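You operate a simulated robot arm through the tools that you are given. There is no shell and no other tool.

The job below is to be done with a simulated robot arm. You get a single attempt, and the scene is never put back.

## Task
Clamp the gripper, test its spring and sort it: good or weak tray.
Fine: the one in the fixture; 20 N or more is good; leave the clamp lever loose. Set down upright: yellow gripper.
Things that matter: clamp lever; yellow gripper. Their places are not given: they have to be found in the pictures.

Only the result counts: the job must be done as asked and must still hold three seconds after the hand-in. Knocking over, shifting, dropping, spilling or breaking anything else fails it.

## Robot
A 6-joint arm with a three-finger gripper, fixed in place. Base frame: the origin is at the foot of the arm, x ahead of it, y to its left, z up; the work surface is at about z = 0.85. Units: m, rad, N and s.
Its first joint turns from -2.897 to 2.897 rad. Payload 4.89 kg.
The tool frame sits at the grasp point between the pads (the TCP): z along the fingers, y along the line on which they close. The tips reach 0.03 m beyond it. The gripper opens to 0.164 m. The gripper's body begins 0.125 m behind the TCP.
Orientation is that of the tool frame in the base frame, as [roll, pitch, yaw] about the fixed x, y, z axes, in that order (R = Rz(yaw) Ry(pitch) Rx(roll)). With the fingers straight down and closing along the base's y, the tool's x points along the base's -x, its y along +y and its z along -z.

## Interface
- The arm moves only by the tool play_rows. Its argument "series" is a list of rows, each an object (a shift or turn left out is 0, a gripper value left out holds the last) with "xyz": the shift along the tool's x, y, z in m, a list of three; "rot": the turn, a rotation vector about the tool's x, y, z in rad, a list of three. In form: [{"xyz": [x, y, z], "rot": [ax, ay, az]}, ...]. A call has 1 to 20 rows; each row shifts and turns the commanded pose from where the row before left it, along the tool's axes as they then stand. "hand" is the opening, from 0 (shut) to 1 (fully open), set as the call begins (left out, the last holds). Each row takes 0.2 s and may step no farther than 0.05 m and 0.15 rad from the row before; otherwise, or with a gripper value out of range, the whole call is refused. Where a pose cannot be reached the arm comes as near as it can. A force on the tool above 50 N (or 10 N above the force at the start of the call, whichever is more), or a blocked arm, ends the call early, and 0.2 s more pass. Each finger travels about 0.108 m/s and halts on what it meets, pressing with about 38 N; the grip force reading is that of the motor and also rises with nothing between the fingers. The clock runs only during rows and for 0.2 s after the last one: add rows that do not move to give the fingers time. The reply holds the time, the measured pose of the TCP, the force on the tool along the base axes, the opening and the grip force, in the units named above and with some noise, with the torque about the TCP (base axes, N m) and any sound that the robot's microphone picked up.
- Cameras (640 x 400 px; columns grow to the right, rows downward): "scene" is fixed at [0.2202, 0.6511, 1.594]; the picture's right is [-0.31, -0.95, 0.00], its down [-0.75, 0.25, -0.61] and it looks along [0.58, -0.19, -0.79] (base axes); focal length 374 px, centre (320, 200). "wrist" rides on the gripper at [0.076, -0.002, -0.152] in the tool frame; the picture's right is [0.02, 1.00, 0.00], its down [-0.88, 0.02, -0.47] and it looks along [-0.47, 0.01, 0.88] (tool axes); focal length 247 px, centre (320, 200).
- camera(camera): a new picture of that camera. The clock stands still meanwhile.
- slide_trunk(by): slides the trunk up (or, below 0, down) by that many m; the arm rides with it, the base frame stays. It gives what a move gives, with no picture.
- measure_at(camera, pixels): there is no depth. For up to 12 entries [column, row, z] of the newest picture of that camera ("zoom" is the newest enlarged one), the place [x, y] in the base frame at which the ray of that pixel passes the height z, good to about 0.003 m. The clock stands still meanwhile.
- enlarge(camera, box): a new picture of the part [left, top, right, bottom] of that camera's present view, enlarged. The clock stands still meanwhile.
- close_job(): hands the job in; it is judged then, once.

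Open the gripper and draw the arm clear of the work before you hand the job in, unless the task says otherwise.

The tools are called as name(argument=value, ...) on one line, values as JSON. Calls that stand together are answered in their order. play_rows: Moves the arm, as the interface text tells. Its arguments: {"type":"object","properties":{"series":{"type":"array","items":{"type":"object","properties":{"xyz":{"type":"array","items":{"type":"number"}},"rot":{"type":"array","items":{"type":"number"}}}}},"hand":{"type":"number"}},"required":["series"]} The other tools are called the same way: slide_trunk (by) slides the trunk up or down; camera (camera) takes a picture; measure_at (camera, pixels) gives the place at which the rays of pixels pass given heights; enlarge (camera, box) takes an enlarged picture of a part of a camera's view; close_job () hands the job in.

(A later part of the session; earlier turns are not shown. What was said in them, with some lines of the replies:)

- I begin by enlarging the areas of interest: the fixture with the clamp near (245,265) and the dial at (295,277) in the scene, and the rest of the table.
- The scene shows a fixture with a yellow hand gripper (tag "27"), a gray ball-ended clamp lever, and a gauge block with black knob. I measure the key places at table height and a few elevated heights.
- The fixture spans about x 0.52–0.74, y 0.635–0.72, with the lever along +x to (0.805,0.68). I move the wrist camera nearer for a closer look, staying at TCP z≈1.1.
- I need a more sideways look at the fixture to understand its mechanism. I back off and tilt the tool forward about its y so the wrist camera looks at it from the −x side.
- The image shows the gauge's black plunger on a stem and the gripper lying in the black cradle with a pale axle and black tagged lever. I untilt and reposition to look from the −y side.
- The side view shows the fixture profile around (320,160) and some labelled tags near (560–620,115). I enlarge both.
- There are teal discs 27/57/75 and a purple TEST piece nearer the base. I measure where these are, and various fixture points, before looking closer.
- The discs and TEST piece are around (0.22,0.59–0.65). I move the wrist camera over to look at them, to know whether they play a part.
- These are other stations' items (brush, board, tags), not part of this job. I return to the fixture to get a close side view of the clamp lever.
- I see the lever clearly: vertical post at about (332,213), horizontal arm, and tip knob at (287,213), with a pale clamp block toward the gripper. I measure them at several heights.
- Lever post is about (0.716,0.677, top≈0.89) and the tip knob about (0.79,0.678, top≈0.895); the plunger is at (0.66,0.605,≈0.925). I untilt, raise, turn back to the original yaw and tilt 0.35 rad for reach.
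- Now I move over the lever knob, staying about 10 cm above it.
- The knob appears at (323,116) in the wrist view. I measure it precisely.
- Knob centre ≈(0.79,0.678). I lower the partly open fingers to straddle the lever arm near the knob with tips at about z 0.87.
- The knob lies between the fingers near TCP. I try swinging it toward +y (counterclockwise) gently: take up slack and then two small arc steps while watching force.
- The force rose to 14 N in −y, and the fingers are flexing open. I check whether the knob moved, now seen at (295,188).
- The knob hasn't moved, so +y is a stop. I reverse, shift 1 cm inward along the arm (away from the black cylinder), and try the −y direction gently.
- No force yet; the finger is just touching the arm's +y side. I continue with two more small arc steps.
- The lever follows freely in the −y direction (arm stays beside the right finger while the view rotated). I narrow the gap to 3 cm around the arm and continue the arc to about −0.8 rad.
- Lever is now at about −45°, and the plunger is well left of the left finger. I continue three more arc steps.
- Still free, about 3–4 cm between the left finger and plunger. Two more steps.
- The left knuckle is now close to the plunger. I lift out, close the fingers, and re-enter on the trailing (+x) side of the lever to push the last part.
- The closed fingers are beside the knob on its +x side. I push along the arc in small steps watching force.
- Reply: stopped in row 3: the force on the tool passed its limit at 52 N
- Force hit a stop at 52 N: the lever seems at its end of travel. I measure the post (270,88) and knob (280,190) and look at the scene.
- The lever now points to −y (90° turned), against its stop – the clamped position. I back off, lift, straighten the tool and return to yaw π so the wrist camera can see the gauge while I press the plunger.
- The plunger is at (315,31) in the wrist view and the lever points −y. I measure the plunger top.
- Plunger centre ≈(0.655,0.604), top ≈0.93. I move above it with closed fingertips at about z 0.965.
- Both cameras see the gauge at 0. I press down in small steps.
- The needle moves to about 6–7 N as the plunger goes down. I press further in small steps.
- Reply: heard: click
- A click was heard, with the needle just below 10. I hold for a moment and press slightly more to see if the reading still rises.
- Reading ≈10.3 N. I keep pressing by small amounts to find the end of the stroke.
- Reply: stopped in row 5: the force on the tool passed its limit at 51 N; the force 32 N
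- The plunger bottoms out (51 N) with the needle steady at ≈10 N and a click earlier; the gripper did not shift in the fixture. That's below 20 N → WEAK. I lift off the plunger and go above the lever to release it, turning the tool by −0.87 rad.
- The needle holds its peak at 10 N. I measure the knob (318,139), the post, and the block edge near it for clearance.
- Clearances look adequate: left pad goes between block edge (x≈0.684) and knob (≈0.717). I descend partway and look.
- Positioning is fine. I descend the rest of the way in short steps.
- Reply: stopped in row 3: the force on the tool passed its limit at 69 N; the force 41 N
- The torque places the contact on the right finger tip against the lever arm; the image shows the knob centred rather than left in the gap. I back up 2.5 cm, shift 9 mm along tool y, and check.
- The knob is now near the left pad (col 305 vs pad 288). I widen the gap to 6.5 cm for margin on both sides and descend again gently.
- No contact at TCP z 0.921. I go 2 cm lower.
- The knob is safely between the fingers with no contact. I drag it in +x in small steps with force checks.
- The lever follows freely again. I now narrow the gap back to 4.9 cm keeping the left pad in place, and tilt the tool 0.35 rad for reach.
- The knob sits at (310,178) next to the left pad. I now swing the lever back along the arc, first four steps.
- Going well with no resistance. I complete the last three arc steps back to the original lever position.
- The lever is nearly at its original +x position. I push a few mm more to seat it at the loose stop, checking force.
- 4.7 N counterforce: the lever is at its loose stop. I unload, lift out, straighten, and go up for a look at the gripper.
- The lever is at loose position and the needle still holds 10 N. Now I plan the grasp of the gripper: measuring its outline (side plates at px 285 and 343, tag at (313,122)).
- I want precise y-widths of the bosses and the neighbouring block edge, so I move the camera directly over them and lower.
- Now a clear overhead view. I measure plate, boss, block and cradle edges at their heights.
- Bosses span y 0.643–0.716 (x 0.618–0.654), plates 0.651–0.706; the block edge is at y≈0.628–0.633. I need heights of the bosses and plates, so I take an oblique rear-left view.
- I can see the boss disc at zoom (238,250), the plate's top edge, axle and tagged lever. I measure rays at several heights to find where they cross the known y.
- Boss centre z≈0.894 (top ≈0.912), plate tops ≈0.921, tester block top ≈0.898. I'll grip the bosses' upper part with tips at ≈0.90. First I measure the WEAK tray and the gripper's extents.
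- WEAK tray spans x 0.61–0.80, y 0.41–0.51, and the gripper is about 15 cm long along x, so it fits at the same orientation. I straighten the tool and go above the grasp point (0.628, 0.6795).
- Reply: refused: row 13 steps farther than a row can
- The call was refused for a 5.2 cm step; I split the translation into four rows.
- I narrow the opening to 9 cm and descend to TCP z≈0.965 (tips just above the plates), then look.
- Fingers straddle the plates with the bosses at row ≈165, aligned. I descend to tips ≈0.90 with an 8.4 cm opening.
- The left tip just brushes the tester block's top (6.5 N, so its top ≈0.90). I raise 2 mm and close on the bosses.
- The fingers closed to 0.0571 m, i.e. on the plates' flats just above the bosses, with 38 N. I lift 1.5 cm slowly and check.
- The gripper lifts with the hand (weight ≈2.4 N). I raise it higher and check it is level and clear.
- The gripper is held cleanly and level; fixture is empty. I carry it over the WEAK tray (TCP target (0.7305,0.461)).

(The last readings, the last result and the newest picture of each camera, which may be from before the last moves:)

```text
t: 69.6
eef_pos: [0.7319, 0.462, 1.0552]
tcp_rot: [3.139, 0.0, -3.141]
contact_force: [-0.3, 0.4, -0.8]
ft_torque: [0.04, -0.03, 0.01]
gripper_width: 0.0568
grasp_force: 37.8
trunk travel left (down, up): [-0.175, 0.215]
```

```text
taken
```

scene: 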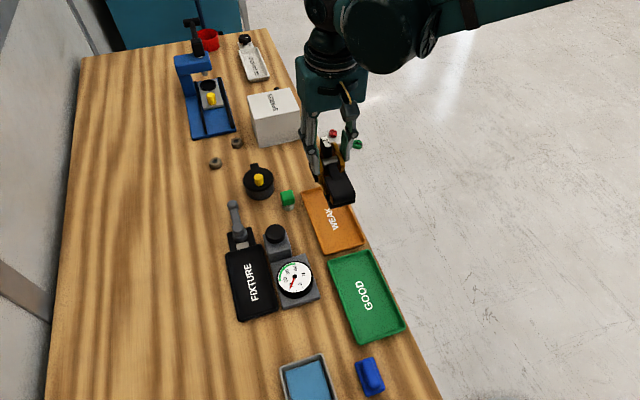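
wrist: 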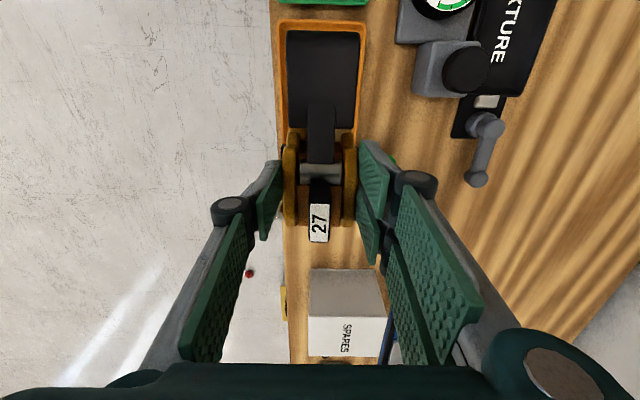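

Position is above the tray centre. I lower to TCP z≈0.94 and check alignment.

play_rows(series=[{"xyz": [0, 0, 0.03]}, {"xyz": [0, 0, 0.03]}, {"xyz": [0, 0, 0.03]}, {"xyz": [0, 0, 0.02]}, {}])

camera(camera="wrist")

enlarge(camera="scene", box=[280, 150, 400, 270])

```text
t: 70.8
eef_pos: [0.7286, 0.4615, 0.9456]
tcp_rot: [3.138, 0.001, -3.14]
contact_force: [0.0, 0.0, -2.2]
ft_torque: [-0.03, 0.03, -0.01]
gripper_width: 0.057
grasp_force: 38.3
trunk travel left (down, up): [-0.175, 0.215]
```

```text
taken
```

wrist: 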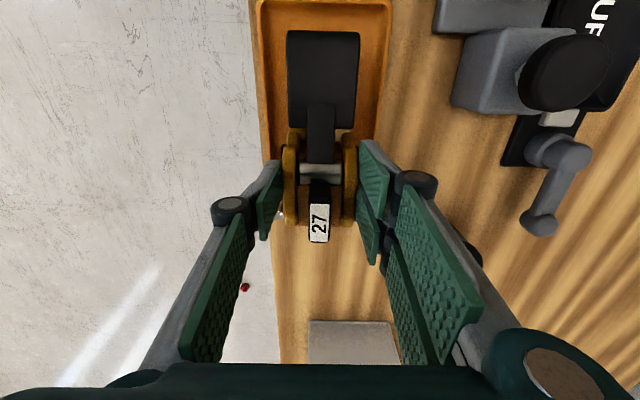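

```text
3.33 times, centred on (340, 210) of scene
```

zoom: 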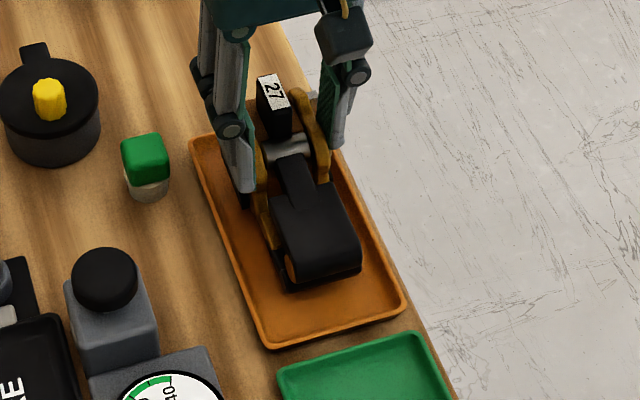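

Alignment is good within the tray. I lower in small steps to find contact.

play_rows(series=[{"xyz": [0, 0.002, 0.006]}, {"xyz": [0, 0, 0.004]}, {"xyz": [0, 0, 0.002]}, {}])

```text
t: 71.8
eef_pos: [0.7304, 0.4641, 0.9349]
tcp_rot: [3.137, 0.001, -3.14]
contact_force: [-1.1, 0.2, -3.2]
ft_torque: [-0.01, 0.02, -0.01]
gripper_width: 0.0571
grasp_force: 38.7
trunk travel left (down, up): [-0.175, 0.215]
```

No contact yet at z 0.935; I continue 2 mm at a time.

play_rows(series=[{"xyz": [0, 0, 0.002]}, {"xyz": [0, 0, 0.002]}, {}])

```text
t: 72.6
eef_pos: [0.731, 0.4637, 0.93]
tcp_rot: [3.137, 0.0, -3.139]
contact_force: [3.9, 0.7, 17.9]
ft_torque: [-0.01, 0.56, 0.02]
gripper_width: 0.057
grasp_force: 38.2
trunk travel left (down, up): [-0.175, 0.215]
```

Contact at z≈0.930 (18 N). I relieve it by 1 mm, then open to 9.5 cm.

play_rows(series=[{"xyz": [0, 0, -0.001]}, {}])

play_rows(series=[{}, {}, {}], hand=0.58)

camera(camera="wrist")

enlarge(camera="scene", box=[280, 150, 400, 270])

```text
t: 73.2
eef_pos: [0.7312, 0.4638, 0.9296]
tcp_rot: [3.137, 0.0, -3.141]
contact_force: [1.2, 0.1, -2.3]
ft_torque: [0.0, -0.04, -0.01]
gripper_width: 0.057
grasp_force: 37.7
trunk travel left (down, up): [-0.175, 0.215]
```

```text
t: 74.0
eef_pos: [0.7308, 0.4635, 0.9307]
tcp_rot: [3.136, 0.0, -3.14]
contact_force: [-0.1, 0.9, -0.5]
ft_torque: [-0.01, -0.01, -0.03]
gripper_width: 0.0954
grasp_force: 0.1
trunk travel left (down, up): [-0.175, 0.215]
```

```text
taken
```

wrist: 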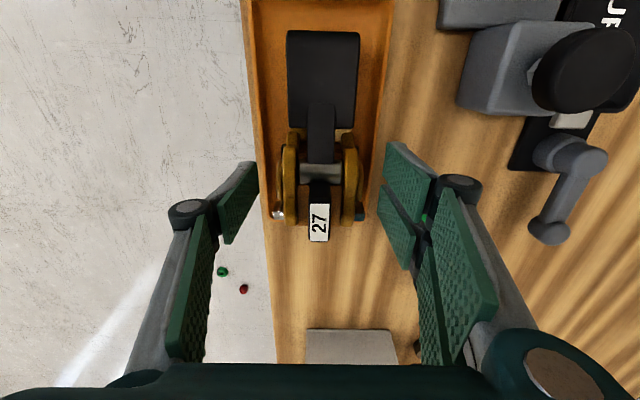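

```text
3.33 times, centred on (340, 210) of scene
```

zoom: 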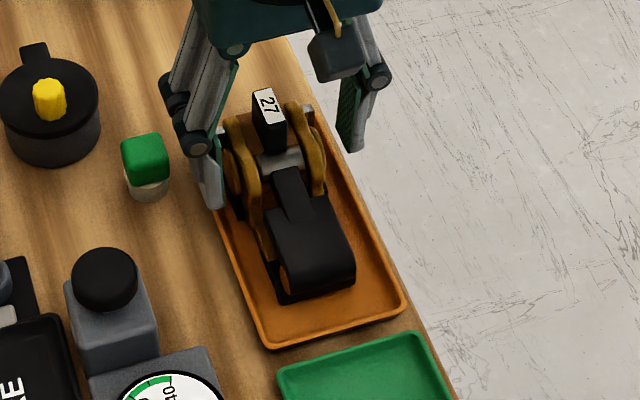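

The gripper is released and looks upright. I lift clear and inspect how it sits relative to the tray rim.

play_rows(series=[{"xyz": [0, 0, -0.01]}, {"xyz": [0, 0, -0.03]}, {"xyz": [0, 0, -0.04]}, {"xyz": [0.03, 0, -0.03]}, {"xyz": [0.03, 0, -0.03]}, {}])

enlarge(camera="wrist", box=[220, 60, 420, 260])

enlarge(camera="scene", box=[280, 160, 400, 270])

```text
t: 75.4
eef_pos: [0.6701, 0.4619, 1.0729]
tcp_rot: [3.138, 0.0, -3.141]
contact_force: [-1.4, 0.0, 1.0]
ft_torque: [0.07, -0.05, 0.03]
gripper_width: 0.0953
grasp_force: 0.1
trunk travel left (down, up): [-0.175, 0.215]
```

```text
2.00 times, centred on (320, 160) of wrist
```

zoom: 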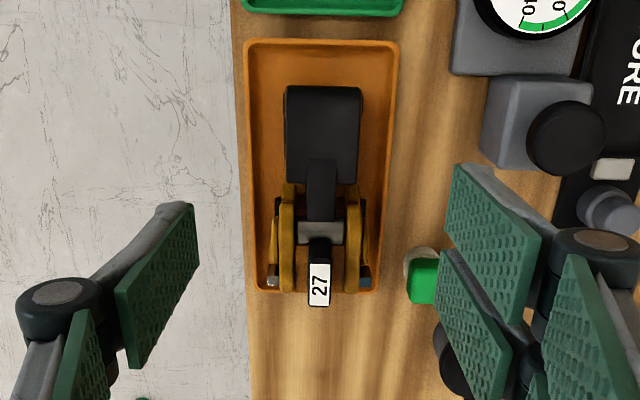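

```text
3.64 times, centred on (340, 215) of scene
```

zoom: 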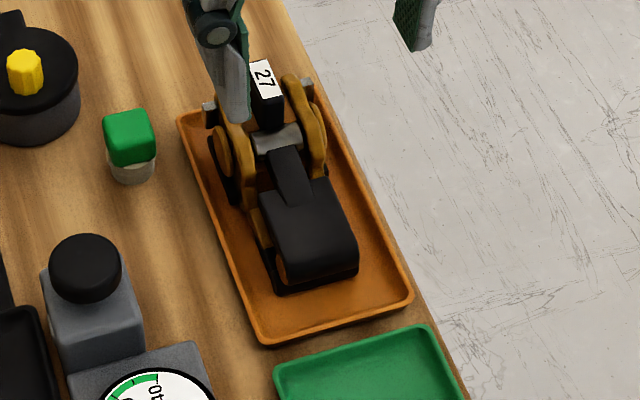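

It sits toward the +x end of the tray. I look from directly above its front to see whether it clears the rim.

play_rows(series=[{"xyz": [-0.04, 0, 0]}, {"xyz": [-0.04, 0, 0]}, {"xyz": [-0.04, 0, 0]}, {"xyz": [-0.03, 0, 0]}, {}], hand=1)

camera(camera="wrist")

enlarge(camera="wrist", box=[250, 0, 390, 130])

```text
t: 76.6
eef_pos: [0.8219, 0.4638, 1.0694]
tcp_rot: [3.138, 0.002, -3.14]
contact_force: [-0.1, -0.8, -0.7]
ft_torque: [-0.01, 0.07, 0.01]
gripper_width: 0.1639
grasp_force: 0.0
trunk travel left (down, up): [-0.175, 0.215]
```

```text
taken
```

wrist: 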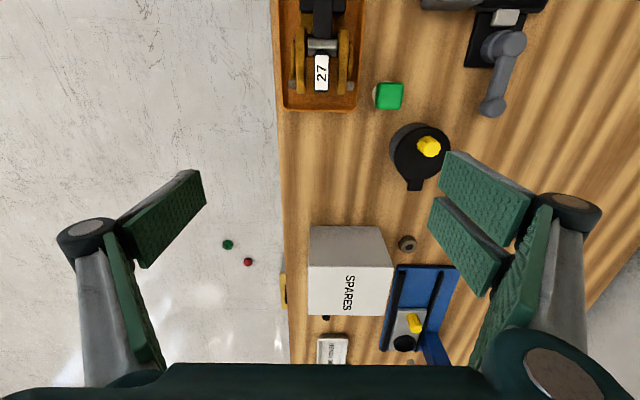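

```text
3.08 times, centred on (320, 65) of wrist
```

zoom: 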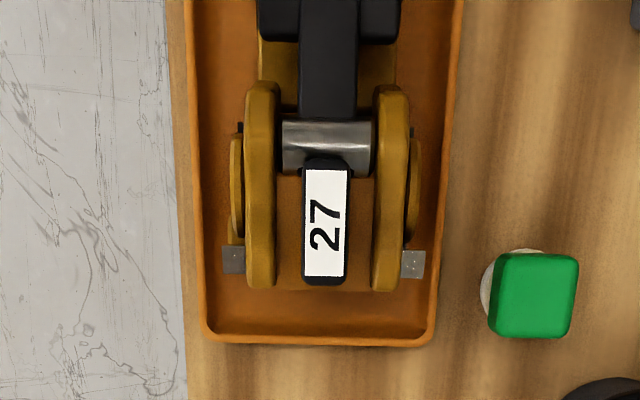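

From above, the gripper is fully inside the WEAK tray with clearance to the rim on all sides, upright. I draw the arm up and away, then do a final check.

play_rows(series=[{"xyz": [0, 0, -0.045]}, {"xyz": [0, 0, -0.045]}, {"xyz": [0, 0, -0.045]}, {"xyz": [0.045, 0, -0.01]}, {"xyz": [0.045, 0, -0.01]}, {"xyz": [0.045, 0, -0.01]}, {"xyz": [0.045, 0, 0]}, {"xyz": [0.045, -0.02, 0]}, {"xyz": [0.045, -0.02, 0]}, {"xyz": [0.03, -0.03, 0]}, {}])

camera(camera="scene")

camera(camera="wrist")

enlarge(camera="scene", box=[210, 170, 390, 320])

```text
t: 79.0
eef_pos: [0.5189, 0.3921, 1.2357]
tcp_rot: [3.137, -0.001, -3.14]
contact_force: [-1.4, -1.2, 0.8]
ft_torque: [0.14, -0.2, -0.03]
gripper_width: 0.1638
grasp_force: 0.1
trunk travel left (down, up): [-0.175, 0.215]
```

```text
taken
```

scene: 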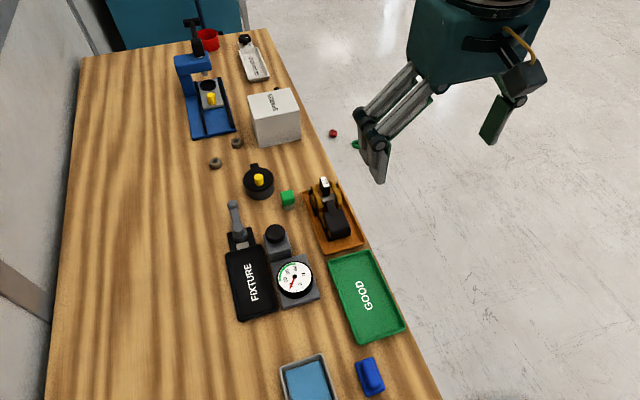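

```text
taken
```

wrist: 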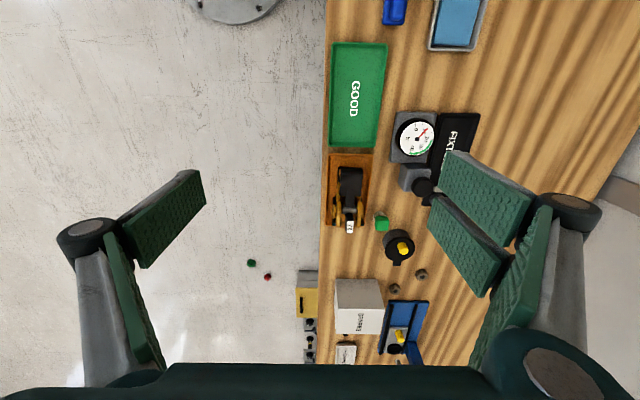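

```text
2.67 times, centred on (300, 245) of scene
```

zoom: 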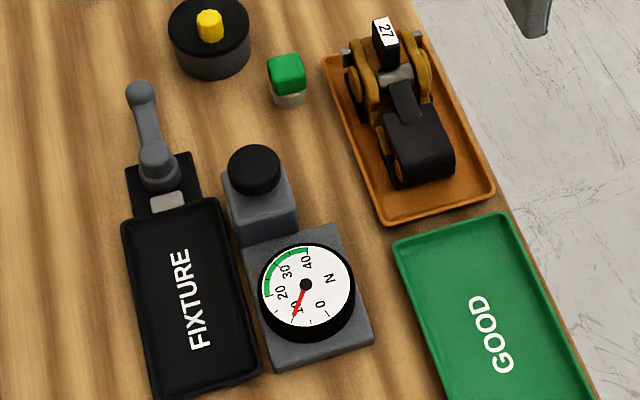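

The gripper stands upright in the WEAK tray (gauge peak 10 N, below 20 N). The clamp lever is back at its loose position, the other items look undisturbed, and the arm is clear and open, so I hand in.

close_job()

```text
The job is handed in.
```

I clamped and tested the yellow gripper from the fixture. Its spring read about 10 N, below the 20 N limit, so I set it down upright in the WEAK tray and handed the job in. I don't have the judge's verdict.

- **Test:** I turned the clamp lever a quarter turn to its stop and pressed the tester's plunger to the end of its stroke. The needle stopped rising at about 10 N and stayed there. The gripper did not shift in the fixture during the press.
- **Clamp lever:** I turned it back to where it started, against its loose stop.
- **Placement:** The gripper is fully inside the tray, clear of the rim.
- **Extra contact:** While releasing the lever, a fingertip pressed down on its arm with up to 69 N before the move stopped. Later a fingertip touched the top of the tester block with about 6.5 N. The final pictures show no change to either, and nothing else on the table looks moved.
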